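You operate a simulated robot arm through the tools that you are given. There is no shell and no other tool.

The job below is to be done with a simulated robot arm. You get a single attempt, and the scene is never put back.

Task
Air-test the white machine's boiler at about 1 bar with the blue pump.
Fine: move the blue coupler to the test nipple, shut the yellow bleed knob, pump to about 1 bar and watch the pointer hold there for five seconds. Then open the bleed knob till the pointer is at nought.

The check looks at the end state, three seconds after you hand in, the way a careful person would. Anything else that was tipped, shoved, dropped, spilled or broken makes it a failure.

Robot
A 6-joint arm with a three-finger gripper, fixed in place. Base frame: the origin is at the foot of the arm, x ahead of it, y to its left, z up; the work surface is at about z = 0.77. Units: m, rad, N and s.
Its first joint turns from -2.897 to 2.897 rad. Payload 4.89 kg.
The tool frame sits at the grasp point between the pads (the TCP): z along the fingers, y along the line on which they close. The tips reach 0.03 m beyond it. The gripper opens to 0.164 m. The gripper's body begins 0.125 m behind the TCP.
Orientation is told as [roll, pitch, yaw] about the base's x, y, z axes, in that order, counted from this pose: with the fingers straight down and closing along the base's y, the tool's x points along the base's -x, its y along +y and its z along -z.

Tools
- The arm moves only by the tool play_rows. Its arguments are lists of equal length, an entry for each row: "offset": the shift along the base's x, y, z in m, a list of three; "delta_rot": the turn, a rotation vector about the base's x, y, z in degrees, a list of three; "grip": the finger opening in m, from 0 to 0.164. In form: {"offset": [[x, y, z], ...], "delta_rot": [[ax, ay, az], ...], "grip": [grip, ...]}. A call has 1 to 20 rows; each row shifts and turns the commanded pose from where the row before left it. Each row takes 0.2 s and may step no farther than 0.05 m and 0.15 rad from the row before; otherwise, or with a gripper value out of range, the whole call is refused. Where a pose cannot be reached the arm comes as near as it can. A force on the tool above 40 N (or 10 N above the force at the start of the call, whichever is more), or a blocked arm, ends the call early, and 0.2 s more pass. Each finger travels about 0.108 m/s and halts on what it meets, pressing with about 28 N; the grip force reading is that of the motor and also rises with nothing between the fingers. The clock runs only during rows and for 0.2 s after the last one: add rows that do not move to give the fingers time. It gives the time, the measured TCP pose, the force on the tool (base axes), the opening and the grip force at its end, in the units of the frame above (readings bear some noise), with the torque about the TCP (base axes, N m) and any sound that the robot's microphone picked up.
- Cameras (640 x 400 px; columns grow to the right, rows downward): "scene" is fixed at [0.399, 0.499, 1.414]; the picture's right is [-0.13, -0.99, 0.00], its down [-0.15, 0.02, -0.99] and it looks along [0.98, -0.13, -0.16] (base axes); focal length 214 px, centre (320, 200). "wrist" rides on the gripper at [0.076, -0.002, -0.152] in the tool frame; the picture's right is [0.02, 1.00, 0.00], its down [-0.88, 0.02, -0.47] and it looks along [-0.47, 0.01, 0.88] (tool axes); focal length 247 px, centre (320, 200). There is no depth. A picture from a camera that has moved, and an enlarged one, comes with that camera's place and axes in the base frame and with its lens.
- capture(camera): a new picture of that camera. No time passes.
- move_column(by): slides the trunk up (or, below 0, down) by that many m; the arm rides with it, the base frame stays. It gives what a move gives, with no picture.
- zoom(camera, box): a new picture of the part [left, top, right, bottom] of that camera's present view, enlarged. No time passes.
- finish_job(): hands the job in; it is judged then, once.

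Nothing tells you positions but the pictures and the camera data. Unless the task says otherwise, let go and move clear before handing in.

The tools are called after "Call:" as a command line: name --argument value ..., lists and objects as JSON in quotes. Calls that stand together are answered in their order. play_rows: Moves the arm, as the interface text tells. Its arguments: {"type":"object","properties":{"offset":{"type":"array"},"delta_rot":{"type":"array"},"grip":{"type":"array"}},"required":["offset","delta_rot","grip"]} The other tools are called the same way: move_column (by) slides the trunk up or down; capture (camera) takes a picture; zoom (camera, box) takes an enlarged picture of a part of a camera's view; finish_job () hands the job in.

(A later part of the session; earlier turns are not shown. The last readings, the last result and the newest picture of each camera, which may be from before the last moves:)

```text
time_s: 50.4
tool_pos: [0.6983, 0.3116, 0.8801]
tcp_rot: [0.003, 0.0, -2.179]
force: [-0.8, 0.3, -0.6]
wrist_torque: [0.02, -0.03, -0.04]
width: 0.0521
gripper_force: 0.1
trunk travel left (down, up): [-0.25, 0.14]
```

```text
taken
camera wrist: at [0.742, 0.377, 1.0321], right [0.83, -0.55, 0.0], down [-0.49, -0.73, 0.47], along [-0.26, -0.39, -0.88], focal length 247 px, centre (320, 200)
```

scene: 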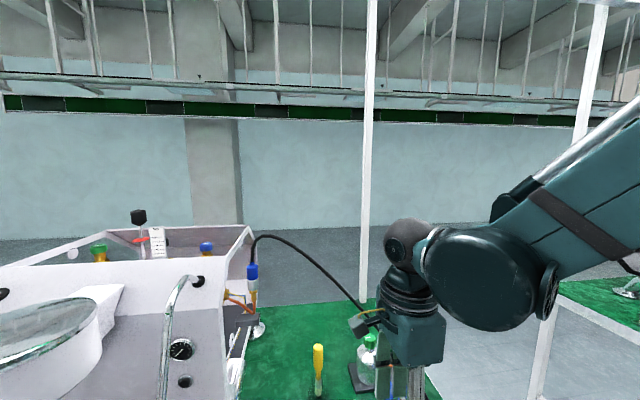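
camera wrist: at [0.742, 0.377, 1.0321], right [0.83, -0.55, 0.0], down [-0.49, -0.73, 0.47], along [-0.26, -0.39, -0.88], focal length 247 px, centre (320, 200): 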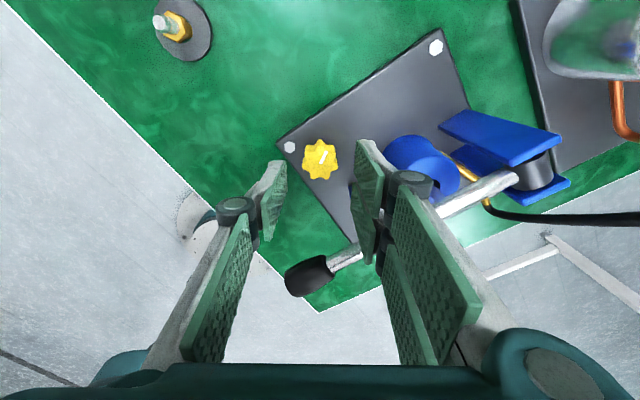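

The knob kept its position. Turning back to about yaw -72° for a second bite.

Call:
play_rows --offset '[[0, 0, 0], [0, 0, 0], [0, 0, 0], [0, 0, 0], [0, 0, 0], [0, 0, 0], [0, 0, 0], [0, 0, 0], [0, 0, 0]]' --delta_rot '[[0, 0, 7.5], [0, 0, 7.5], [0, 0, 7.5], [0, 0, 7.5], [0, 0, 7.5], [0, 0, 7.5], [0, 0, 7.5], [0, 0, 0], [0, 0, 0]]' --grip '[0.052, 0.052, 0.052, 0.052, 0.052, 0.052, 0.052, 0.052, 0.052]'

Call:
zoom --camera "wrist" --box '[220, 110, 420, 235]'

Call:
capture --camera "wrist"

```text
time_s: 52.4
tool_pos: [0.6991, 0.3129, 0.8783]
tcp_rot: [0.003, 0.002, -1.263]
force: [0.4, -0.2, -0.3]
wrist_torque: [0.02, 0.02, -0.02]
width: 0.0521
gripper_force: 0.0
trunk travel left (down, up): [-0.25, 0.14]
```

```text
3.20 times, centred on (320, 172) of wrist
camera zoom: at [0.6749, 0.3861, 1.0312], right [0.95, 0.32, 0.0], down [0.28, -0.83, 0.47], along [0.16, -0.45, -0.88], focal length 790 px, centre (320, 288)
```

zoom: 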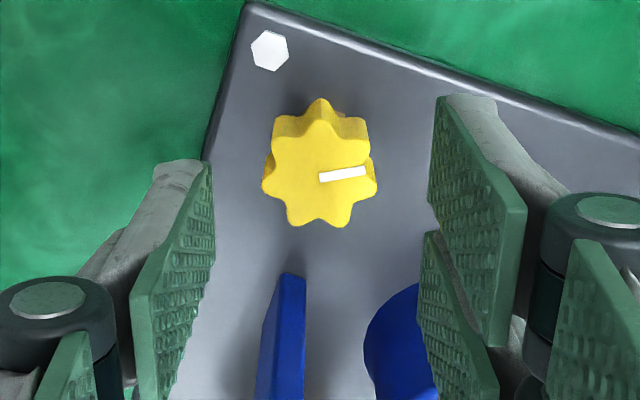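

```text
taken
camera wrist: at [0.6749, 0.3861, 1.0312], right [0.95, 0.32, 0.0], down [0.28, -0.83, 0.47], along [0.16, -0.45, -0.88], focal length 247 px, centre (320, 200)
```

wrist: 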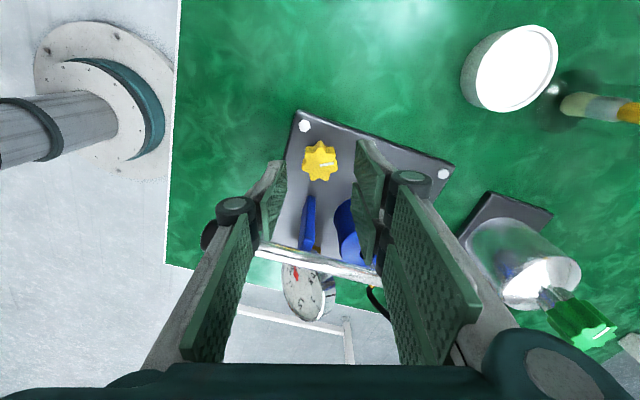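

Line is now at about 30° and the knob is centred. Going down for the second bite.

Call:
play_rows --offset '[[0, -0.001, -0.01], [0, 0, -0.015], [0, 0, -0.015], [0, 0, -0.01], [0, 0, 0], [0, 0, 0], [0, 0, 0], [0, 0, 0]]' --delta_rot '[[0, 0, 0], [0, 0, 0], [0, 0, 0], [0, 0, 0], [0, 0, 0], [0, 0, 0], [0, 0, 0], [0, 0, 0]]' --grip '[0.052, 0.052, 0.052, 0.052, 0.045, 0.035, 0.028, 0.028]'

Call:
zoom --camera "wrist" --box '[220, 110, 420, 235]'

```text
time_s: 54.2
tool_pos: [0.6996, 0.3114, 0.8281]
tcp_rot: [0.006, 0.003, -1.266]
force: [3.8, 0.9, -1.2]
wrist_torque: [0.0, -0.19, -0.03]
width: 0.0306
gripper_force: 45.4
trunk travel left (down, up): [-0.25, 0.14]
```

```text
3.20 times, centred on (320, 172) of wrist
camera zoom: at [0.675, 0.3853, 0.9807], right [0.95, 0.32, 0.0], down [0.28, -0.83, 0.47], along [0.16, -0.45, -0.88], focal length 790 px, centre (320, 288)
```

zoom: 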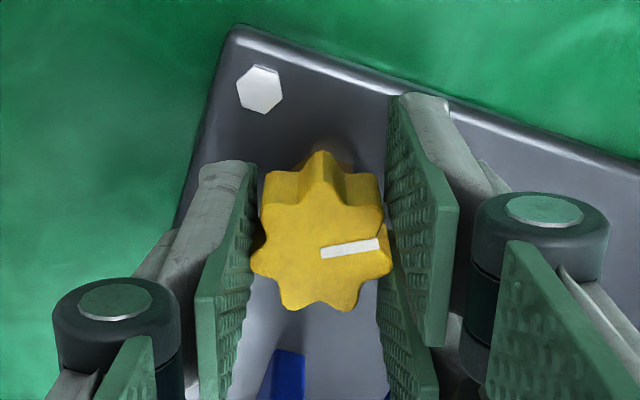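

Gripped with low side force. Turning clockwise again in small steps.

Call:
play_rows --offset '[[0, 0, 0], [0, 0, 0], [0, 0, 0], [0, 0, 0], [0, 0, 0], [0, 0, 0], [0, 0, 0], [0, 0, 0], [0, 0, 0]]' --delta_rot '[[0, 0, -3], [0, 0, -3], [0, 0, -3], [0, 0, -3], [0, 0, -3], [0, 0, -3], [0, 0, -3], [0, 0, -3], [0, 0, 0]]' --grip '[0.028, 0.028, 0.028, 0.028, 0.028, 0.028, 0.028, 0.028, 0.028]'

Call:
zoom --camera "wrist" --box '[220, 110, 420, 235]'

```text
time_s: 56.2
tool_pos: [0.6996, 0.312, 0.8269]
tcp_rot: [0.004, 0.001, -1.683]
force: [2.5, -0.5, -4.3]
wrist_torque: [0.03, -0.02, 0.02]
width: 0.0306
gripper_force: 45.1
trunk travel left (down, up): [-0.25, 0.14]
```

```text
3.20 times, centred on (320, 172) of wrist
camera zoom: at [0.7067, 0.3895, 0.9807], right [1.0, -0.09, 0.0], down [-0.08, -0.88, 0.47], along [-0.04, -0.47, -0.88], focal length 790 px, centre (320, 288)
```

zoom: 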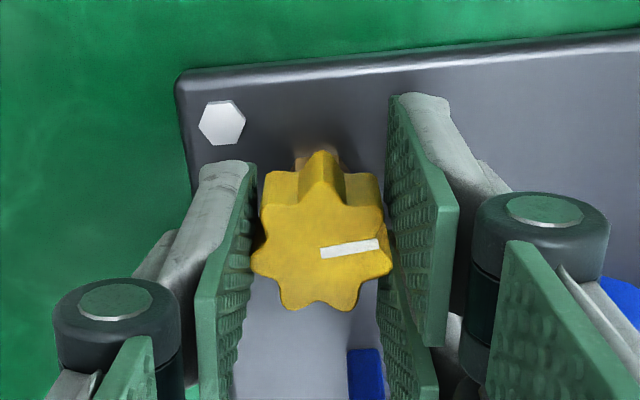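

About 84° turned in total, still free. Continuing.

Call:
play_rows --offset '[[0, 0, 0], [0, 0, 0], [0, 0, 0], [0, 0, 0], [0, 0, 0], [0, 0, 0], [0, 0, 0], [0, 0, 0], [0, 0, 0]]' --delta_rot '[[0, 0, -3], [0, 0, -3], [0, 0, -3], [0, 0, -3], [0, 0, -3], [0, 0, -3], [0, 0, -3], [0, 0, -3], [0, 0, 0]]' --grip '[0.028, 0.028, 0.028, 0.028, 0.028, 0.028, 0.028, 0.028, 0.028]'

Call:
zoom --camera "wrist" --box '[220, 110, 420, 235]'

```text
time_s: 58.2
tool_pos: [0.7008, 0.3133, 0.8276]
tcp_rot: [0.004, 0.002, -2.1]
force: [-6.4, 12.1, -25.5]
wrist_torque: [0.57, 0.18, 0.0]
width: 0.0307
gripper_force: 44.7
trunk travel left (down, up): [-0.25, 0.14]
```

```text
3.20 times, centred on (320, 172) of wrist
camera zoom: at [0.7372, 0.3804, 0.9808], right [0.87, -0.49, 0.0], down [-0.43, -0.77, 0.47], along [-0.23, -0.41, -0.88], focal length 790 px, centre (320, 288)
```

zoom: 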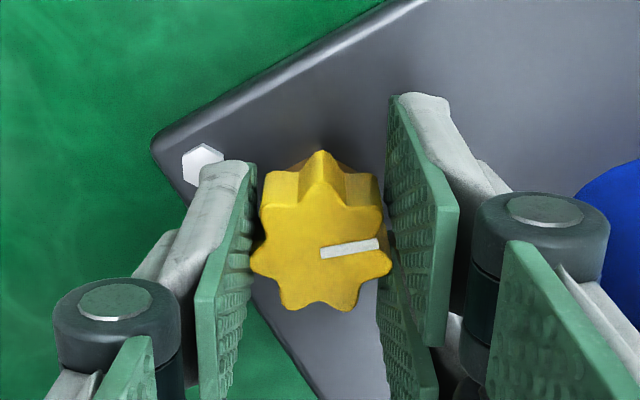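

About 108° turned, still no stop. I'll take a third bite: release, lift, turn back, go down and grip.

Call:
play_rows --offset '[[0, 0, 0], [0, 0, 0], [0, 0, 0], [0, 0, 0.015], [0, 0, 0.02], [0, 0, 0], [0, 0, 0], [0, 0, 0], [0, 0, 0], [0, 0, 0], [0, 0, 0], [0, 0, 0], [0, 0, -0.01], [0, 0, -0.015], [0, 0, -0.01], [0, 0, 0]]' --delta_rot '[[0, 0, 0], [0, 0, 0], [0, 0, 0], [0, 0, 0], [0, 0, 0], [0, 0, 8], [0, 0, 8], [0, 0, 8], [0, 0, 8], [0, 0, 8], [0, 0, 8], [0, 0, 4], [0, 0, 0], [0, 0, 0], [0, 0, 0], [0, 0, 0]]' --grip '[0.035, 0.04, 0.042, 0.042, 0.042, 0.045, 0.05, 0.05, 0.05, 0.05, 0.05, 0.05, 0.05, 0.05, 0.05, 0.05]'

Call:
zoom --camera "wrist" --box '[220, 110, 420, 235]'

Call:
capture --camera "wrist"

```text
time_s: 61.6
tool_pos: [0.6992, 0.3113, 0.8292]
tcp_rot: [0.005, 0.003, -1.194]
force: [0.3, -0.2, 0.2]
wrist_torque: [-0.01, 0.05, 0.0]
width: 0.0499
gripper_force: 0.1
trunk travel left (down, up): [-0.25, 0.14]
```

```text
3.20 times, centred on (320, 172) of wrist
camera zoom: at [0.6701, 0.3834, 0.9819], right [0.92, 0.39, 0.0], down [0.34, -0.81, 0.47], along [0.19, -0.43, -0.88], focal length 790 px, centre (320, 288)
```

zoom: 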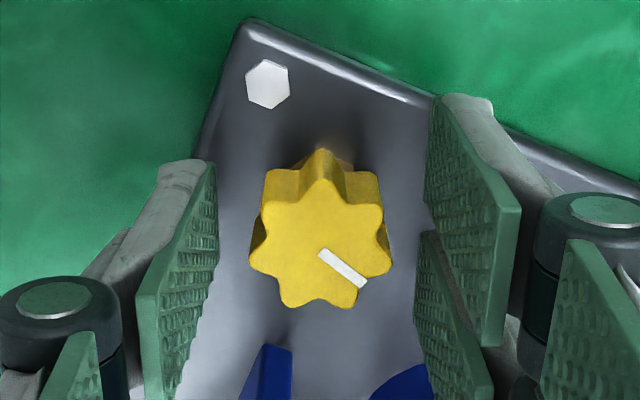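

```text
taken
camera wrist: at [0.6701, 0.3834, 0.9819], right [0.92, 0.39, 0.0], down [0.34, -0.81, 0.47], along [0.19, -0.43, -0.88], focal length 247 px, centre (320, 200)
```

wrist: 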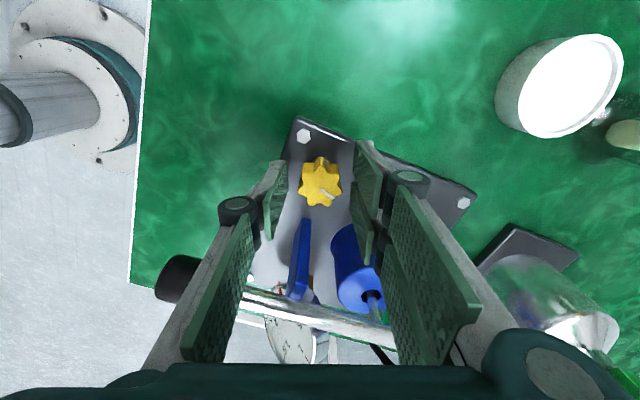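

Centred again; closing and turning clockwise for the third stroke.

Call:
play_rows --offset '[[0, 0, 0], [0, 0, 0], [0, 0, 0], [0, 0, 0], [0, 0, 0], [0, 0, 0], [0, 0, 0], [0, 0, 0], [0, 0, 0], [0, 0, 0], [0, 0, 0], [0, 0, 0], [0, 0, 0], [0, 0, 0], [0, 0, 0], [0, 0, 0], [0, 0, 0], [0, 0, 0], [0, 0, 0], [0, 0, 0]]' --delta_rot '[[0, 0, 0], [0, 0, 0], [0, 0, 0], [0, 0, -3.5], [0, 0, -3.5], [0, 0, -3.5], [0, 0, -3.5], [0, 0, -3.5], [0, 0, -3.5], [0, 0, -3.5], [0, 0, -3.5], [0, 0, -3.5], [0, 0, -3.5], [0, 0, -3.5], [0, 0, -3.5], [0, 0, -3.5], [0, 0, -3], [0, 0, -3], [0, 0, 0], [0, 0, 0]]' --grip '[0.04, 0.03, 0.028, 0.028, 0.028, 0.028, 0.028, 0.028, 0.028, 0.028, 0.028, 0.028, 0.028, 0.028, 0.028, 0.028, 0.028, 0.028, 0.028, 0.028]'

Call:
zoom --camera "wrist" --box '[220, 110, 420, 235]'

```text
time_s: 65.8
tool_pos: [0.7013, 0.3119, 0.8279]
tcp_rot: [0.003, 0.002, -2.091]
force: [8.4, 9.0, 11.7]
wrist_torque: [0.41, -0.41, 0.02]
width: 0.0306
gripper_force: 44.9
trunk travel left (down, up): [-0.25, 0.14]
```

```text
3.20 times, centred on (320, 172) of wrist
camera zoom: at [0.7362, 0.3805, 0.9818], right [0.88, -0.48, 0.0], down [-0.42, -0.77, 0.47], along [-0.22, -0.42, -0.88], focal length 790 px, centre (320, 288)
```

zoom: 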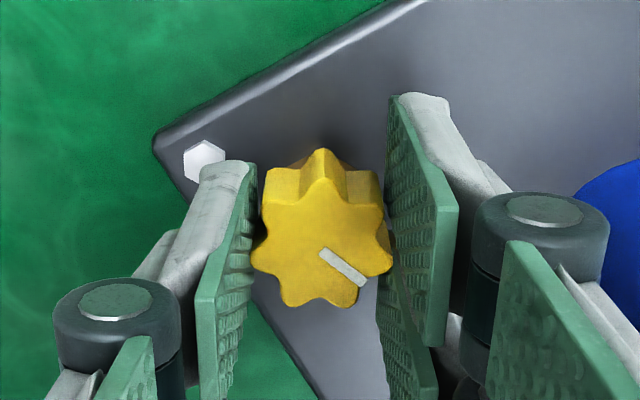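

About 159° turned, still free. Fourth bite.

Call:
play_rows --offset '[[0, 0, 0], [0, 0, 0], [0, 0, 0], [0, 0, 0.015], [0, 0, 0.02], [0, 0, 0], [0, 0, 0], [0, 0, 0], [0, 0, 0], [0, 0, 0], [0, 0, 0], [0, 0, 0], [0, 0, -0.01], [0, 0, -0.015], [0, 0, -0.01], [0, 0, 0]]' --delta_rot '[[0, 0, 0], [0, 0, 0], [0, 0, 0], [0, 0, 0], [0, 0, 0], [0, 0, 8], [0, 0, 8], [0, 0, 8], [0, 0, 8], [0, 0, 8], [0, 0, 8], [0, 0, 4], [0, 0, 0], [0, 0, 0], [0, 0, 0], [0, 0, 0]]' --grip '[0.035, 0.04, 0.042, 0.042, 0.042, 0.045, 0.05, 0.05, 0.05, 0.05, 0.05, 0.05, 0.05, 0.05, 0.05, 0.05]'

Call:
zoom --camera "wrist" --box '[220, 110, 420, 235]'

```text
time_s: 69.2
tool_pos: [0.6994, 0.3112, 0.8279]
tcp_rot: [0.003, 0.001, -1.183]
force: [0.4, 0.1, 0.5]
wrist_torque: [-0.01, 0.03, 0.0]
width: 0.05
gripper_force: 0.1
trunk travel left (down, up): [-0.25, 0.14]
```

```text
3.20 times, centred on (320, 172) of wrist
camera zoom: at [0.669, 0.3834, 0.9815], right [0.92, 0.4, 0.0], down [0.35, -0.81, 0.47], along [0.19, -0.43, -0.88], focal length 790 px, centre (320, 288)
```

zoom: 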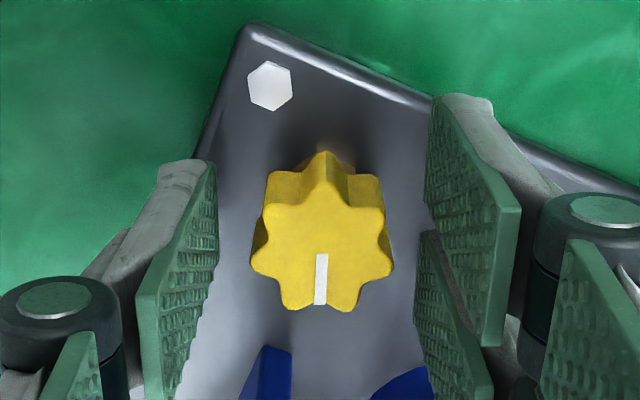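

Call:
play_rows --offset '[[0, 0, 0], [0, 0, 0], [0, 0, 0], [0, 0, 0], [0, 0, 0], [0, 0, 0], [0, 0, 0], [0, 0, 0], [0, 0, 0], [0, 0, 0], [0, 0, 0], [0, 0, 0], [0, 0, 0], [0, 0, 0], [0, 0, 0], [0, 0, 0], [0, 0, 0], [0, 0, 0], [0, 0, 0], [0, 0, 0]]' --delta_rot '[[0, 0, 0], [0, 0, 0], [0, 0, 0], [0, 0, -3.5], [0, 0, -3.5], [0, 0, -3.5], [0, 0, -3.5], [0, 0, -3.5], [0, 0, -3.5], [0, 0, -3.5], [0, 0, -3.5], [0, 0, -3.5], [0, 0, -3.5], [0, 0, -3.5], [0, 0, -3.5], [0, 0, -3.5], [0, 0, -3], [0, 0, -3], [0, 0, 0], [0, 0, 0]]' --grip '[0.04, 0.03, 0.028, 0.028, 0.028, 0.028, 0.028, 0.028, 0.028, 0.028, 0.028, 0.028, 0.028, 0.028, 0.028, 0.028, 0.028, 0.028, 0.028, 0.028]'

Call:
zoom --camera "wrist" --box '[220, 110, 420, 235]'

```text
time_s: 73.4
tool_pos: [0.6989, 0.3122, 0.828]
tcp_rot: [0.006, 0.002, -2.084]
force: [-16.3, 2.7, -5.4]
wrist_torque: [0.11, 0.5, 0.43]
width: 0.0304
gripper_force: 45.2
trunk travel left (down, up): [-0.25, 0.14]
```

```text
3.20 times, centred on (320, 172) of wrist
camera zoom: at [0.7355, 0.3808, 0.9815], right [0.88, -0.47, 0.0], down [-0.42, -0.78, 0.47], along [-0.22, -0.42, -0.88], focal length 790 px, centre (320, 288)
```

zoom: 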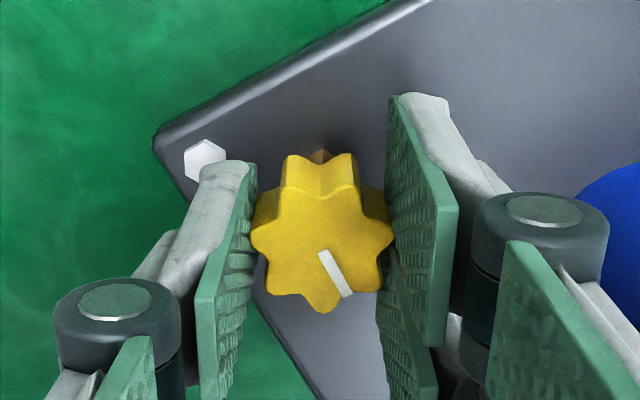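

A firm stop: torque rose to 0.43 N m and the pads slipped round the knob, after about half a turn in total. The knob is shut. I'll let go, lift and look at the lever and gauge.

Call:
play_rows --offset '[[0, 0, 0], [0, 0, 0], [0, 0, 0], [0, 0, 0.015], [0, 0, 0.025], [0, 0, 0.03], [0, 0, 0.04], [0, 0, 0.04], [0, 0.01, 0.04], [0, 0, 0]]' --delta_rot '[[0, 0, 0], [0, 0, 0], [0, 0, 0], [0, 0, 0], [0, 0, 0], [0, 0, 0], [0, 0, 0], [0, 0, 0], [0, 0, 0], [0, 0, 0]]' --grip '[0.035, 0.04, 0.042, 0.042, 0.042, 0.045, 0.05, 0.05, 0.05, 0.05]'

Call:
capture --camera "wrist"

Call:
capture --camera "scene"

```text
time_s: 75.6
tool_pos: [0.6994, 0.3206, 1.0198]
tcp_rot: [0.004, 0.003, -2.085]
force: [-1.3, -0.1, -0.3]
wrist_torque: [0.01, -0.09, 0.01]
width: 0.0499
gripper_force: 0.0
trunk travel left (down, up): [-0.25, 0.14]
```

```text
taken
camera wrist: at [0.7351, 0.3896, 1.1731], right [0.88, -0.47, 0.0], down [-0.42, -0.78, 0.47], along [-0.22, -0.42, -0.88], focal length 247 px, centre (320, 200)
```

wrist: 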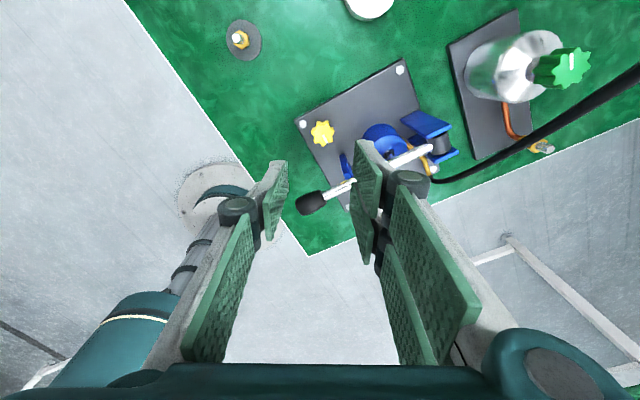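

```text
taken
```

scene: 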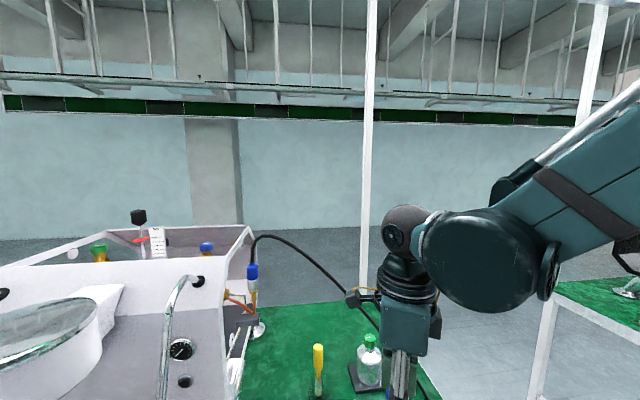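

Knob released, everything upright. Now to the pump lever: I'll bring the tool over the black grip with the fingers closing along y (yaw 180°, camera on the pump side so the gauge stays in view).

Call:
play_rows --offset '[[-0.005, -0.008, 0], [-0.005, -0.008, 0], [-0.005, -0.009, 0], [-0.005, -0.009, 0], [-0.006, -0.009, 0], [-0.006, -0.009, 0], [-0.006, -0.009, 0], [-0.006, -0.008, 0], [0, 0, 0]]' --delta_rot '[[0, 0, -7.5], [0, 0, -7.5], [0, 0, -7.5], [0, 0, -7.5], [0, 0, -7.6], [0, 0, -7.6], [0, 0, -7.6], [0, 0, -7.6], [0, 0, 0]]' --grip '[0.06, 0.06, 0.06, 0.06, 0.06, 0.06, 0.06, 0.06, 0.06]'

Call:
capture --camera "wrist"

Call:
zoom --camera "wrist" --box '[240, 60, 480, 210]'

```text
time_s: 77.6
tool_pos: [0.694, 0.2096, 1.0175]
tcp_rot: [-0.031, 0.008, -2.72]
force: [-0.4, 1.3, -0.6]
wrist_torque: [-0.32, -0.08, 0.0]
width: 0.0601
gripper_force: 0.1
out of reach, approached as far as the arm can: row 5, 6, 7, 8
trunk travel left (down, up): [-0.25, 0.14]
```

```text
taken
camera wrist: at [0.7646, 0.2391, 1.1724], right [0.43, -0.9, -0.03], down [-0.79, -0.39, 0.47], along [-0.43, -0.17, -0.88], focal length 247 px, centre (320, 200)
```

wrist: 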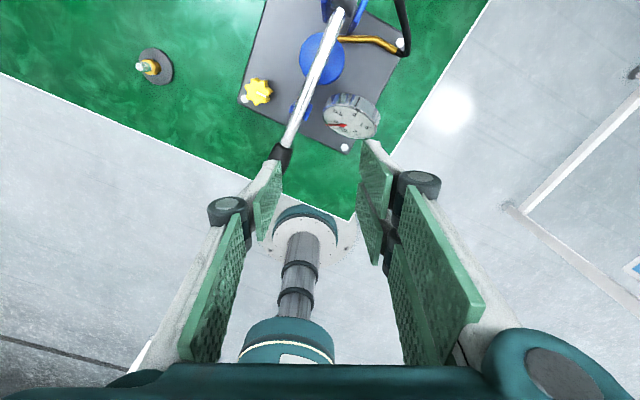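

```text
2.67 times, centred on (360, 135) of wrist
camera zoom: at [0.7646, 0.2391, 1.1724], right [0.43, -0.9, -0.03], down [-0.79, -0.39, 0.47], along [-0.43, -0.17, -0.88], focal length 659 px, centre (213, 373)
```

zoom: 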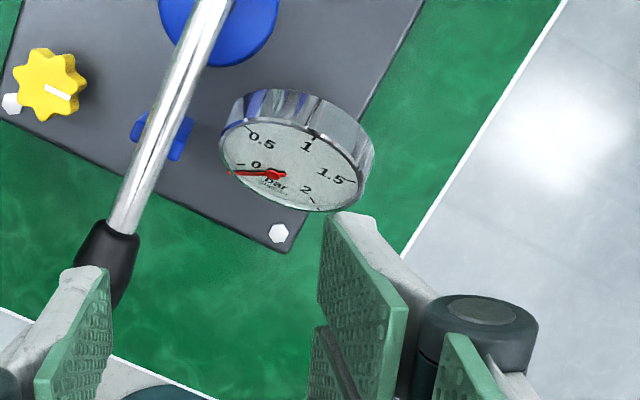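

The wrist hits its limit near yaw -156°, so that side is not available. The gauge reads 0. I'll turn back the other way toward yaw 0 and raise slightly for safety.

Call:
play_rows --offset '[[0, 0, 0.02], [0, 0, 0.02], [0, 0, 0], [0, 0, 0], [0, 0, 0], [0, 0, 0], [0, 0, 0], [0, 0, 0], [0, 0, 0]]' --delta_rot '[[0, 0, 8], [0, 0, 8], [0, 0, 8], [0, 0, 8], [0, 0, 8], [0, 0, 8], [0, 0, 8], [0, 0, 8], [0, 0, 0]]' --grip '[0.06, 0.06, 0.06, 0.06, 0.06, 0.06, 0.06, 0.06, 0.06]'

Call:
capture --camera "wrist"

```text
time_s: 79.6
tool_pos: [0.6945, 0.2079, 1.0586]
tcp_rot: [-0.034, 0.007, -1.602]
force: [-0.7, 1.1, -0.4]
wrist_torque: [-0.01, 0.02, -0.02]
width: 0.0602
gripper_force: 0.1
trunk travel left (down, up): [-0.25, 0.14]
```

```text
taken
camera wrist: at [0.7003, 0.2852, 1.2123], right [1.0, -0.01, -0.03], down [0.01, -0.89, 0.47], along [-0.03, -0.47, -0.88], focal length 247 px, centre (320, 200)
```

wrist: 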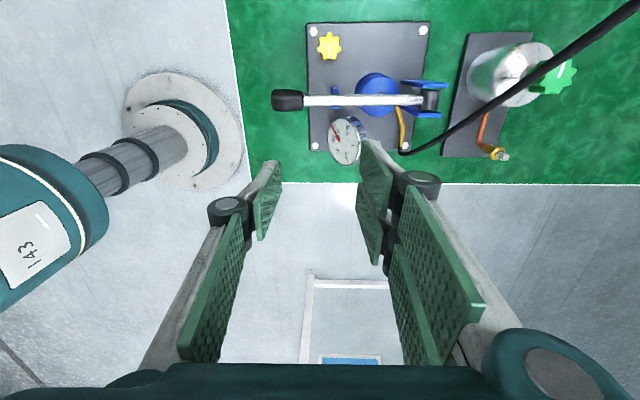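

I'm clear above the pump with a slight 2° tilt left over, which I'll remove. Let me zoom in on the pump from here first.

Call:
zoom --camera "wrist" --box '[260, 10, 460, 170]'

Call:
zoom --camera "wrist" --box '[320, 105, 376, 170]'

```text
2.50 times, centred on (360, 90) of wrist
camera zoom: at [0.7003, 0.2852, 1.2123], right [1.0, -0.01, -0.03], down [0.01, -0.89, 0.47], along [-0.03, -0.47, -0.88], focal length 617 px, centre (220, 475)
```

zoom: 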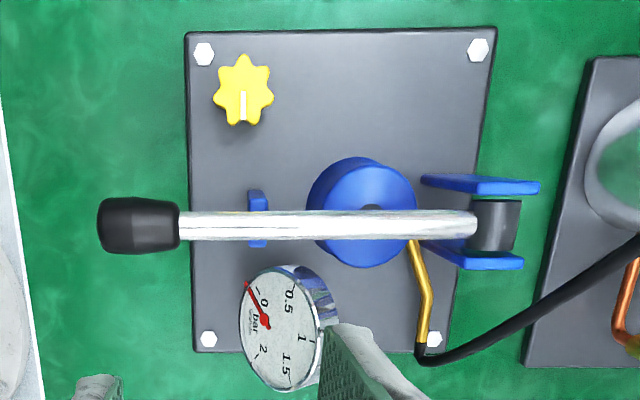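

```text
6.15 times, centred on (348, 138) of wrist
camera zoom: at [0.7003, 0.2852, 1.2123], right [1.0, -0.01, -0.03], down [0.01, -0.89, 0.47], along [-0.03, -0.47, -0.88], focal length 1520 px, centre (148, 585)
```

zoom: 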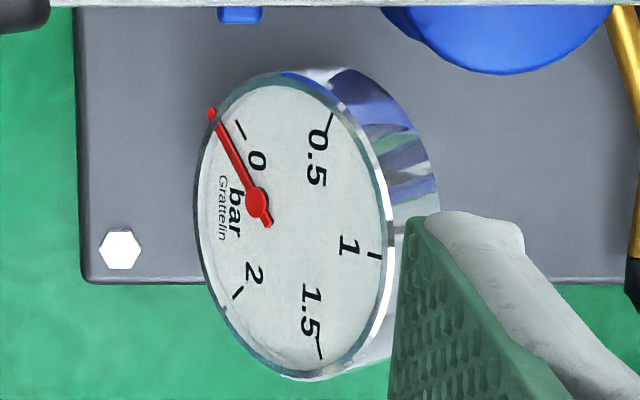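

The knob's line now points to -y (half a turn from its start) and the gauge rests at 0. The lever's black grip is centred at about [0.648, 0.2505], z ≈ 0.87, and the pivot at x ≈ 0.826. I'll go to yaw 0 above the grip.

Call:
play_rows --offset '[[0, 0, 0], [-0.004, 0.004, 0], [-0.004, 0.004, 0], [-0.004, 0.004, 0], [-0.004, 0.004, 0], [-0.004, 0.004, 0], [-0.004, 0.004, 0], [-0.004, 0.004, 0], [-0.004, 0.004, 0], [-0.004, 0.004, 0], [-0.004, 0.004, 0], [-0.004, 0.003, 0], [-0.002, 0, -0.02], [0, 0, 0]]' --delta_rot '[[-0.46, -1.95, 0], [0, 0, 7.65], [0, 0, 7.65], [0, 0, 7.65], [0, 0, 7.65], [0, 0, 7.65], [0, 0, 7.65], [0, 0, 7.65], [0, 0, 7.65], [0, 0, 7.65], [0, 0, 7.65], [0, 0, 7.65], [0, 0, 7.65], [0, 0, 0]]' --grip '[0.06, 0.06, 0.06, 0.06, 0.06, 0.06, 0.06, 0.06, 0.06, 0.06, 0.06, 0.06, 0.06, 0.06]'

Call:
capture --camera "wrist"

Call:
zoom --camera "wrist" --box '[220, 90, 420, 215]'

```text
time_s: 82.6
tool_pos: [0.6492, 0.2521, 1.0377]
tcp_rot: [0.002, 0.0, -0.001]
force: [0.8, 0.2, -0.2]
wrist_torque: [-0.02, 0.01, 0.01]
width: 0.0601
gripper_force: 0.0
trunk travel left (down, up): [-0.25, 0.14]
```

```text
taken
camera wrist: at [0.5725, 0.2503, 1.1915], right [-0.02, 1.0, 0.0], down [0.88, 0.02, 0.47], along [0.47, 0.01, -0.88], focal length 247 px, centre (320, 200)
```

wrist: 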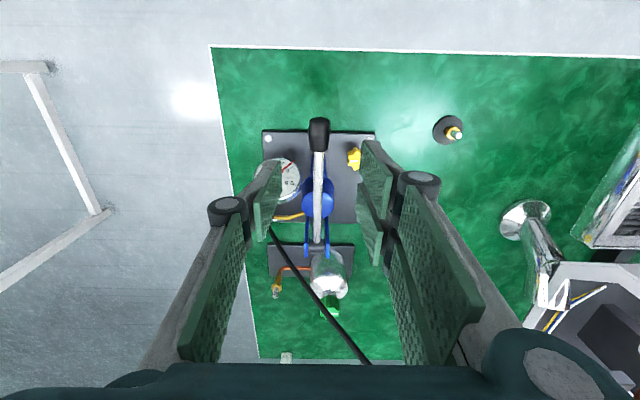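

```text
3.20 times, centred on (320, 152) of wrist
camera zoom: at [0.5725, 0.2503, 1.1915], right [-0.02, 1.0, 0.0], down [0.88, 0.02, 0.47], along [0.47, 0.01, -0.88], focal length 790 px, centre (320, 352)
```

zoom: 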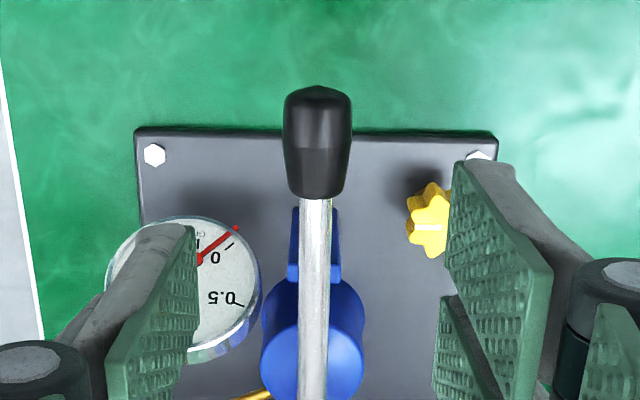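

The black grip is right under the fingers (1.5 mm off). Descending to its height.

Call:
play_rows --offset '[[-0.001, -0.0015, -0.03], [0, 0, -0.03], [0, 0, -0.03], [0, 0, -0.03], [0, 0, -0.03], [0, 0, -0.02], [0, 0, 0]]' --delta_rot '[[0, 0, 0], [0, 0, 0], [0, 0, 0], [0, 0, 0], [0, 0, 0], [0, 0, 0], [0, 0, 0]]' --grip '[0.06, 0.06, 0.06, 0.055, 0.055, 0.055, 0.055]'

Call:
capture --camera "wrist"

Call:
zoom --camera "wrist" --box '[220, 130, 420, 255]'

```text
time_s: 84.2
tool_pos: [0.6473, 0.249, 0.8688]
tcp_rot: [0.002, 0.0, 0.001]
force: [0.1, 0.2, 1.6]
wrist_torque: [-0.02, 0.05, -0.01]
width: 0.0547
gripper_force: 0.1
trunk travel left (down, up): [-0.25, 0.14]
```

```text
taken
camera wrist: at [0.5712, 0.2486, 1.0211], right [-0.02, 1.0, 0.0], down [0.88, 0.02, 0.47], along [0.47, 0.01, -0.88], focal length 247 px, centre (320, 200)
```

wrist: 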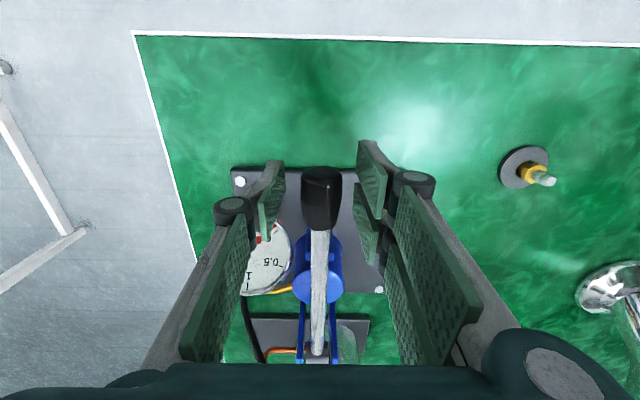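

```text
3.20 times, centred on (320, 192) of wrist
camera zoom: at [0.5712, 0.2486, 1.0211], right [-0.02, 1.0, 0.0], down [0.88, 0.02, 0.47], along [0.47, 0.01, -0.88], focal length 790 px, centre (320, 224)
```

zoom: 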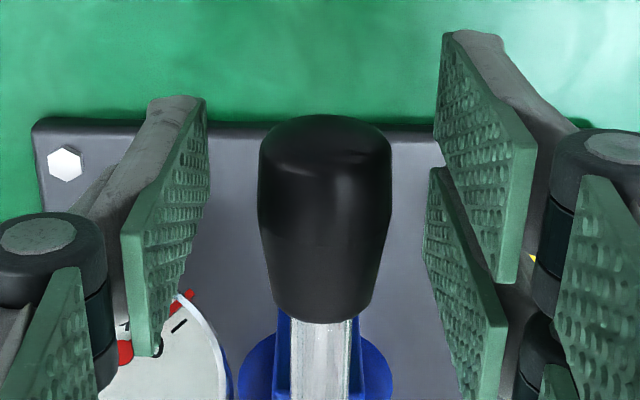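

Fingers straddle the grip nicely. Closing on it.

Call:
play_rows --offset '[[0, 0, 0], [0, 0, 0], [0, 0, 0], [0, 0, 0], [0, 0, 0]]' --delta_rot '[[0, 0, 0], [0, 0, 0], [0, 0, 0], [0, 0, 0], [0, 0, 0]]' --grip '[0.045, 0.035, 0.025, 0.015, 0.015]'

Call:
capture --camera "wrist"

Call:
zoom --camera "wrist" --box '[220, 130, 420, 255]'

```text
time_s: 85.4
tool_pos: [0.6463, 0.2495, 0.8677]
tcp_rot: [0.002, -0.001, -0.001]
force: [0.1, 16.8, -0.7]
wrist_torque: [-0.1, 0.02, 0.0]
width: 0.0249
gripper_force: 44.8
trunk travel left (down, up): [-0.25, 0.14]
```

```text
taken
camera wrist: at [0.5711, 0.2494, 1.0214], right [-0.02, 1.0, 0.0], down [0.88, 0.02, 0.47], along [0.47, 0.01, -0.88], focal length 247 px, centre (320, 200)
```

wrist: 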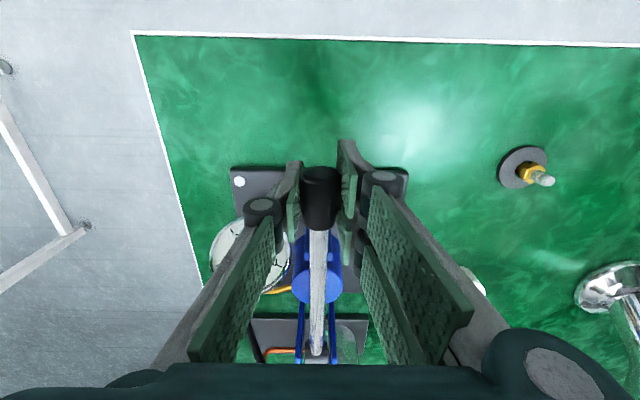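

```text
3.20 times, centred on (320, 192) of wrist
camera zoom: at [0.5711, 0.2494, 1.0214], right [-0.02, 1.0, 0.0], down [0.88, 0.02, 0.47], along [0.47, 0.01, -0.88], focal length 790 px, centre (320, 224)
```

zoom: 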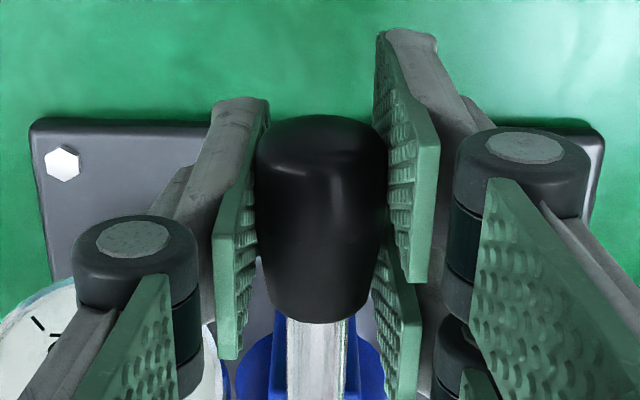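

Gripped with 17 N of sideways load, so I'll relax 2 mm in +y and then raise the lever along its arc, watching the force.

Call:
play_rows --offset '[[0, 0.002, 0], [0, 0, 0.0078], [-0.0004, 0, 0.0079], [0.0005, 0, 0.0078], [0.0005, 0, 0.0079], [0, 0, 0]]' --delta_rot '[[0, 0, 0], [0, 0, 0], [0, 0, 0], [0, 0, 0], [0, 0, 0], [0, 0, 0]]' --grip '[0.015, 0.015, 0.015, 0.015, 0.015, 0.015]'

Call:
capture --camera "wrist"

```text
time_s: 86.8
tool_pos: [0.6499, 0.2491, 0.9005]
tcp_rot: [0.002, 0.0, -0.001]
force: [14.7, -32.8, -7.6]
wrist_torque: [0.17, 0.83, 0.03]
width: 0.0249
gripper_force: 44.9
trunk travel left (down, up): [-0.25, 0.14]
```

```text
taken
camera wrist: at [0.573, 0.2497, 1.053], right [-0.02, 1.0, 0.0], down [0.88, 0.02, 0.47], along [0.47, 0.01, -0.88], focal length 247 px, centre (320, 200)
```

wrist: 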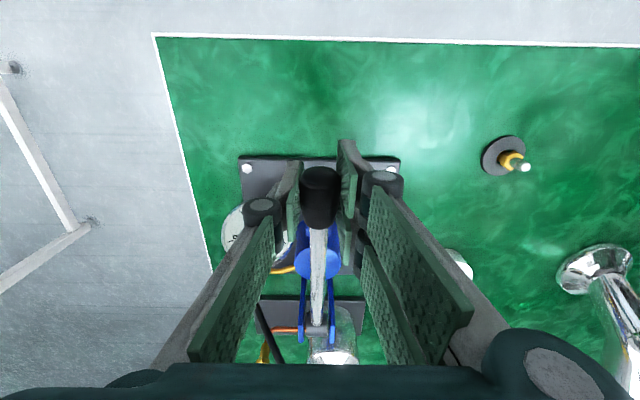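

The lever rises freely (only ~8 N), but y was over-corrected. I'll back off y by 1.3 mm and continue along the arc.

Call:
play_rows --offset '[[0.0008, -0.0013, 0], [0.001, 0, 0.0078], [0.0012, 0, 0.0077], [0.0014, 0, 0.0077], [0.0016, 0, 0.0076], [0, 0, 0]]' --delta_rot '[[0, 0, 0], [0, 0, 0], [0, 0, 0], [0, 0, 0], [0, 0, 0], [0, 0, 0]]' --grip '[0.015, 0.015, 0.015, 0.015, 0.015, 0.015]'

Call:
capture --camera "wrist"

```text
time_s: 88.2
tool_pos: [0.6544, 0.2507, 0.9302]
tcp_rot: [0.001, 0.0, -0.002]
force: [10.9, -28.9, -9.3]
wrist_torque: [0.15, 0.82, 0.02]
width: 0.0249
gripper_force: 45.4
trunk travel left (down, up): [-0.25, 0.14]
```

```text
taken
camera wrist: at [0.5781, 0.2495, 1.0836], right [-0.02, 1.0, 0.0], down [0.88, 0.02, 0.47], along [0.47, 0.01, -0.88], focal length 247 px, centre (320, 200)
```

wrist: 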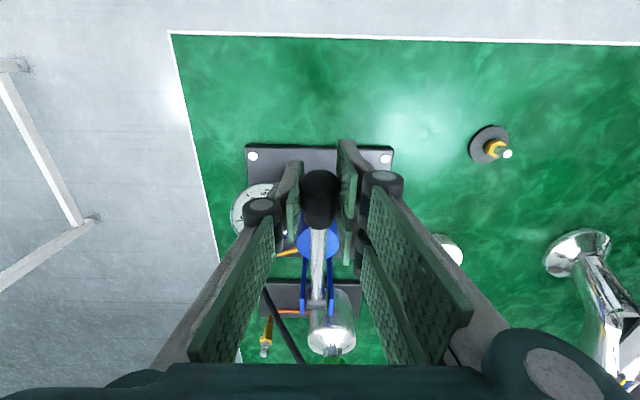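

Rising well, at about 20° now. I'll trim y and x a bit and continue up to find the top of the stroke.

Call:
play_rows --offset '[[0.0015, -0.001, 0], [0.0015, -0.0005, 0], [0.0029, 0, 0.0072], [0.003, 0, 0.0071], [0.0035, 0, 0.0069], [0.0037, 0, 0.0069], [0, 0, 0]]' --delta_rot '[[0, 0, 0], [0, 0, 0], [0, 0, 0], [0, 0, 0], [0, 0, 0], [0, 0, 0], [0, 0, 0]]' --grip '[0.015, 0.015, 0.015, 0.015, 0.015, 0.015, 0.015]'

Call:
capture --camera "wrist"

```text
time_s: 89.8
tool_pos: [0.6704, 0.2498, 0.9579]
tcp_rot: [0.001, -0.001, -0.001]
force: [-1.6, 9.1, -4.6]
wrist_torque: [0.04, 0.85, 0.16]
width: 0.0252
gripper_force: 45.6
trunk travel left (down, up): [-0.25, 0.14]
```

```text
taken
camera wrist: at [0.5943, 0.2494, 1.1117], right [-0.02, 1.0, 0.0], down [0.88, 0.02, 0.47], along [0.47, 0.01, -0.88], focal length 247 px, centre (320, 200)
```

wrist: 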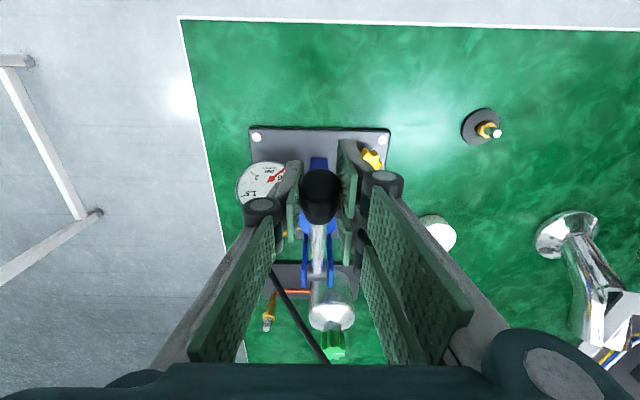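

At about 30° with low forces, and the gauge comes into view at the top of the stroke. A little further up to look for the end of travel.

Call:
play_rows --offset '[[0.0039, 0, 0.0066], [0.0043, 0, 0.0065], [0.0046, 0, 0.0063], [0.0048, 0, 0.0062], [0, 0, 0]]' --delta_rot '[[0, 0, 0], [0, 0, 0], [0, 0, 0], [0, 0, 0], [0, 0, 0]]' --grip '[0.015, 0.015, 0.015, 0.015, 0.015]'

Call:
zoom --camera "wrist" --box '[210, 110, 410, 235]'

```text
time_s: 91.0
tool_pos: [0.6865, 0.2501, 0.9828]
tcp_rot: [0.0, 0.002, 0.001]
force: [-10.1, 8.4, -34.7]
wrist_torque: [-0.09, 0.51, 0.05]
width: 0.0254
gripper_force: 45.1
trunk travel left (down, up): [-0.25, 0.14]
```

```text
3.20 times, centred on (310, 172) of wrist
camera zoom: at [0.6115, 0.2495, 1.1369], right [-0.02, 1.0, 0.0], down [0.88, 0.02, 0.47], along [0.47, 0.01, -0.88], focal length 790 px, centre (352, 288)
```

zoom: 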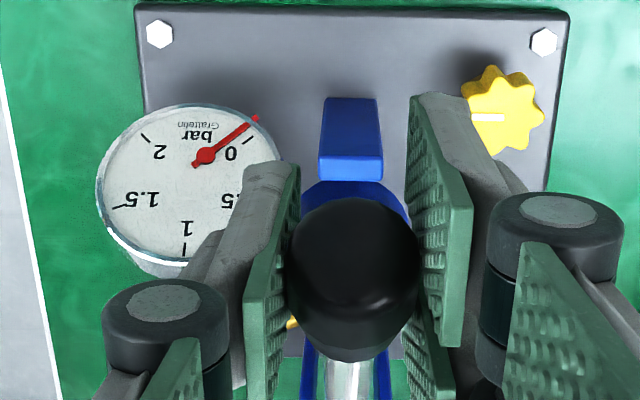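

The top stop is at about 39° (35 N resistance), the gauge is fully readable here, and the knob's line points to -y. Now the first downstroke along the fitted arc.

Call:
play_rows --offset '[[-0.0092, 0, -0.0123], [-0.0081, 0, -0.013], [-0.007, 0, -0.0137], [-0.0058, 0, -0.0142], [-0.0046, 0, -0.0149], [-0.0033, 0, -0.015], [-0.0019, 0, -0.0153], [-0.0007, 0, -0.0153], [0, 0, 0]]' --delta_rot '[[0, 0, 0], [0, 0, 0], [0, 0, 0], [0, 0, 0], [0, 0, 0], [0, 0, 0], [0, 0, 0], [0, 0, 0], [0, 0, 0]]' --grip '[0.015, 0.015, 0.015, 0.015, 0.015, 0.015, 0.015, 0.015, 0.015]'

Call:
capture --camera "wrist"

```text
time_s: 93.0
tool_pos: [0.6469, 0.2503, 0.8701]
tcp_rot: [0.002, 0.001, -0.001]
force: [-3.3, 24.6, -0.6]
wrist_torque: [-0.09, -0.12, 0.05]
width: 0.0246
gripper_force: 44.9
trunk travel left (down, up): [-0.25, 0.14]
```

```text
taken
camera wrist: at [0.5709, 0.2494, 1.0239], right [-0.02, 1.0, 0.0], down [0.88, 0.02, 0.47], along [0.47, 0.01, -0.88], focal length 247 px, centre (320, 200)
```

wrist: 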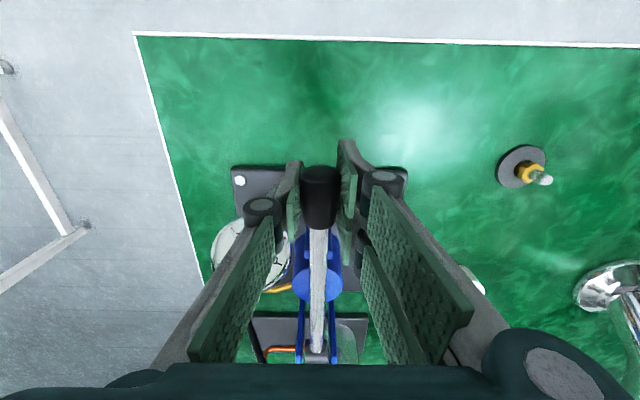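

First downstroke done. Raising the lever again (stopping just short of the top stop) to read the gauge.

Call:
play_rows --offset '[[0.0007, 0.0006, 0.0153], [0.0019, 0, 0.0153], [0.0033, 0, 0.015], [0.0046, 0, 0.0149], [0.0058, 0, 0.0142], [0.007, 0, 0.0137], [0.0081, 0, 0.013], [0.0065, 0, 0.009], [0, 0, 0]]' --delta_rot '[[0, 0, 0], [0, 0, 0], [0, 0, 0], [0, 0, 0], [0, 0, 0], [0, 0, 0], [0, 0, 0], [0, 0, 0], [0, 0, 0]]' --grip '[0.015, 0.015, 0.015, 0.015, 0.015, 0.015, 0.015, 0.015, 0.015]'

Call:
zoom --camera "wrist" --box '[210, 110, 410, 235]'

```text
time_s: 95.0
tool_pos: [0.6848, 0.2503, 0.9805]
tcp_rot: [0.001, -0.001, 0.0]
force: [2.3, 3.1, -11.8]
wrist_torque: [-0.02, 1.18, 0.06]
width: 0.0249
gripper_force: 45.1
trunk travel left (down, up): [-0.25, 0.14]
```

```text
3.20 times, centred on (310, 172) of wrist
camera zoom: at [0.6088, 0.2495, 1.135], right [-0.02, 1.0, 0.0], down [0.88, 0.02, 0.47], along [0.47, 0.01, -0.88], focal length 790 px, centre (352, 288)
```

zoom: 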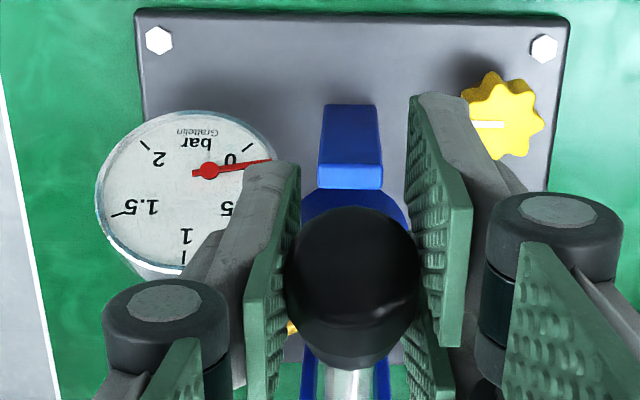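

The pointer has moved up to roughly 0.2 bar after one stroke, and the knob holds. I'll do a second full down–up stroke.

Call:
play_rows --offset '[[-0.0065, 0, -0.009], [-0.0081, 0, -0.013], [-0.007, 0, -0.0137], [-0.0058, 0, -0.0142], [-0.0046, 0, -0.0149], [-0.0033, 0, -0.015], [-0.0019, 0, -0.0153], [-0.0007, 0, -0.0153], [0, 0, 0], [0.0007, 0, 0.0153], [0.0019, 0, 0.0153], [0.0033, 0, 0.015], [0.0046, 0, 0.0149], [0.0058, 0, 0.0142], [0.007, 0, 0.0137], [0.0081, 0, 0.013], [0.0065, 0, 0.009], [0, 0, 0]]' --delta_rot '[[0, 0, 0], [0, 0, 0], [0, 0, 0], [0, 0, 0], [0, 0, 0], [0, 0, 0], [0, 0, 0], [0, 0, 0], [0, 0, 0], [0, 0, 0], [0, 0, 0], [0, 0, 0], [0, 0, 0], [0, 0, 0], [0, 0, 0], [0, 0, 0], [0, 0, 0], [0, 0, 0]]' --grip '[0.015, 0.015, 0.015, 0.015, 0.015, 0.015, 0.015, 0.015, 0.015, 0.015, 0.015, 0.015, 0.015, 0.015, 0.015, 0.015, 0.015, 0.015]'

Call:
zoom --camera "wrist" --box '[210, 110, 410, 235]'

```text
time_s: 98.8
tool_pos: [0.6853, 0.2496, 0.9804]
tcp_rot: [0.002, 0.0, 0.001]
force: [2.2, -7.0, -12.1]
wrist_torque: [-0.03, 1.09, -0.12]
width: 0.0252
gripper_force: 44.5
trunk travel left (down, up): [-0.25, 0.14]
```

```text
3.20 times, centred on (310, 172) of wrist
camera zoom: at [0.6101, 0.2494, 1.134], right [-0.02, 1.0, 0.0], down [0.88, 0.02, 0.47], along [0.47, 0.01, -0.88], focal length 790 px, centre (352, 288)
```

zoom: 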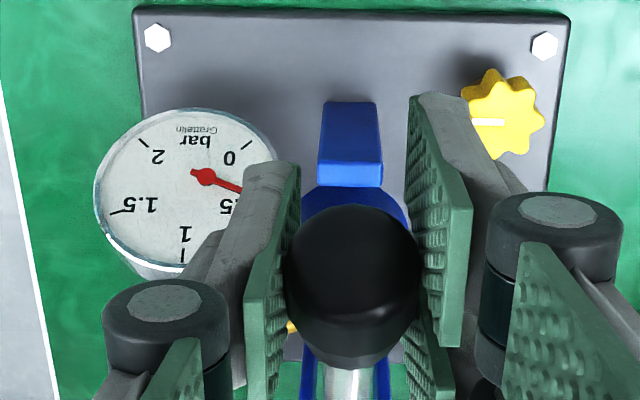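

About 0.4 bar after two strokes, so roughly 0.2 bar per stroke. Third stroke.

Call:
play_rows --offset '[[-0.0065, 0, -0.009], [-0.0081, 0, -0.013], [-0.007, 0, -0.0137], [-0.0058, 0, -0.0142], [-0.0046, 0, -0.0149], [-0.0033, 0, -0.015], [-0.0019, 0, -0.0153], [-0.0007, 0, -0.0153], [0, 0, 0], [0.0007, 0, 0.0153], [0.0019, 0, 0.0153], [0.0033, 0, 0.015], [0.0046, 0, 0.0149], [0.0058, 0, 0.0142], [0.007, 0, 0.0137], [0.0081, 0, 0.013], [0.0065, 0, 0.009], [0, 0, 0]]' --delta_rot '[[0, 0, 0], [0, 0, 0], [0, 0, 0], [0, 0, 0], [0, 0, 0], [0, 0, 0], [0, 0, 0], [0, 0, 0], [0, 0, 0], [0, 0, 0], [0, 0, 0], [0, 0, 0], [0, 0, 0], [0, 0, 0], [0, 0, 0], [0, 0, 0], [0, 0, 0], [0, 0, 0]]' --grip '[0.015, 0.015, 0.015, 0.015, 0.015, 0.015, 0.015, 0.015, 0.015, 0.015, 0.015, 0.015, 0.015, 0.015, 0.015, 0.015, 0.015, 0.015]'

Call:
zoom --camera "wrist" --box '[210, 110, 410, 235]'

```text
time_s: 102.6
tool_pos: [0.6837, 0.2504, 0.9803]
tcp_rot: [0.0, 0.0, 0.002]
force: [-2.7, 0.1, -10.1]
wrist_torque: [0.06, 0.99, 0.06]
width: 0.0248
gripper_force: 45.1
trunk travel left (down, up): [-0.25, 0.14]
```

```text
3.20 times, centred on (310, 172) of wrist
camera zoom: at [0.6086, 0.2495, 1.134], right [-0.02, 1.0, 0.0], down [0.88, 0.02, 0.47], along [0.47, 0.01, -0.88], focal length 790 px, centre (352, 288)
```

zoom: 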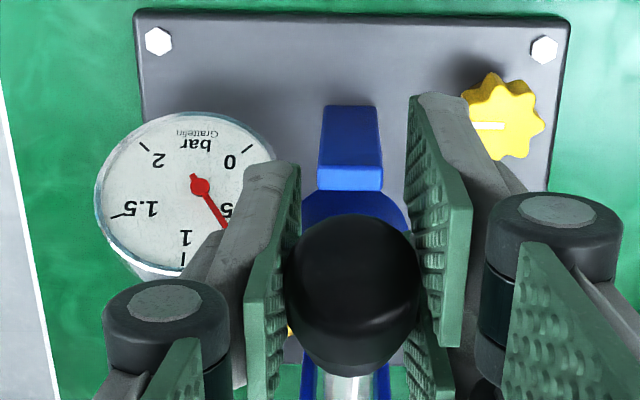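

About 0.6 bar now. Fourth stroke.

Call:
play_rows --offset '[[-0.0065, 0, -0.009], [-0.0081, 0, -0.013], [-0.007, 0, -0.0137], [-0.0058, 0, -0.0142], [-0.0046, 0, -0.0149], [-0.0033, 0, -0.015], [-0.0019, 0, -0.0153], [-0.0007, 0, -0.0153], [0, 0, 0], [0.0007, 0, 0.0153], [0.0019, 0, 0.0153], [0.0033, 0, 0.015], [0.0046, 0, 0.0149], [0.0058, 0, 0.0142], [0.007, 0, 0.0137], [0.0081, 0, 0.013], [0.0065, 0, 0.009], [0, 0, 0]]' --delta_rot '[[0, 0, 0], [0, 0, 0], [0, 0, 0], [0, 0, 0], [0, 0, 0], [0, 0, 0], [0, 0, 0], [0, 0, 0], [0, 0, 0], [0, 0, 0], [0, 0, 0], [0, 0, 0], [0, 0, 0], [0, 0, 0], [0, 0, 0], [0, 0, 0], [0, 0, 0], [0, 0, 0]]' --grip '[0.015, 0.015, 0.015, 0.015, 0.015, 0.015, 0.015, 0.015, 0.015, 0.015, 0.015, 0.015, 0.015, 0.015, 0.015, 0.015, 0.015, 0.015]'

Call:
zoom --camera "wrist" --box '[210, 110, 410, 235]'

Call:
zoom --camera "wrist" --box '[235, 135, 305, 200]'

```text
time_s: 106.4
tool_pos: [0.6845, 0.2491, 0.98]
tcp_rot: [0.002, 0.002, -0.001]
force: [-2.7, 3.7, -27.1]
wrist_torque: [0.09, 0.74, 0.18]
width: 0.0249
gripper_force: 45.7
trunk travel left (down, up): [-0.25, 0.14]
```

```text
3.20 times, centred on (310, 172) of wrist
camera zoom: at [0.6082, 0.2495, 1.1339], right [-0.02, 1.0, 0.0], down [0.88, 0.02, 0.47], along [0.47, 0.01, -0.88], focal length 790 px, centre (352, 288)
```

zoom: 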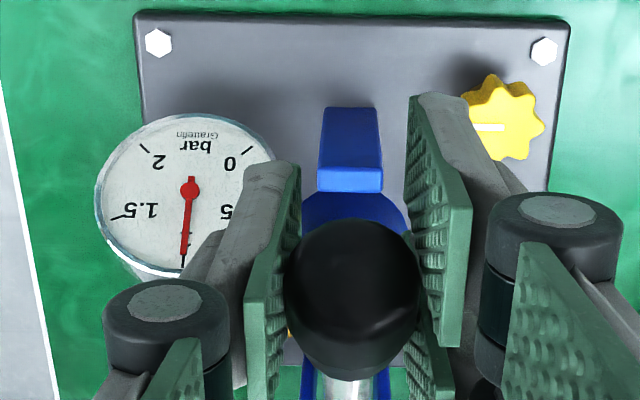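

```text
6.15 times, centred on (270, 168) of wrist
camera zoom: at [0.6082, 0.2495, 1.1339], right [-0.02, 1.0, 0.0], down [0.88, 0.02, 0.47], along [0.47, 0.01, -0.88], focal length 1520 px, centre (628, 400)
```

zoom: 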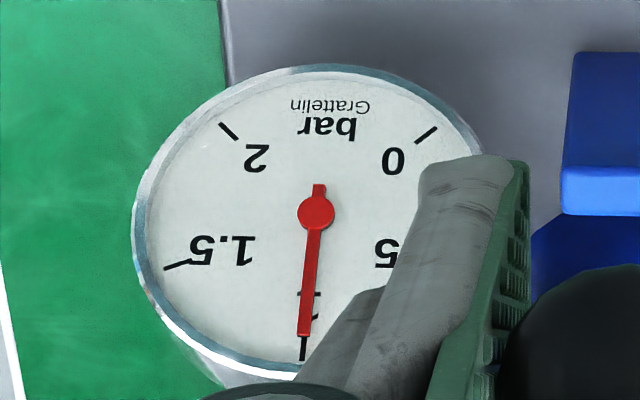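

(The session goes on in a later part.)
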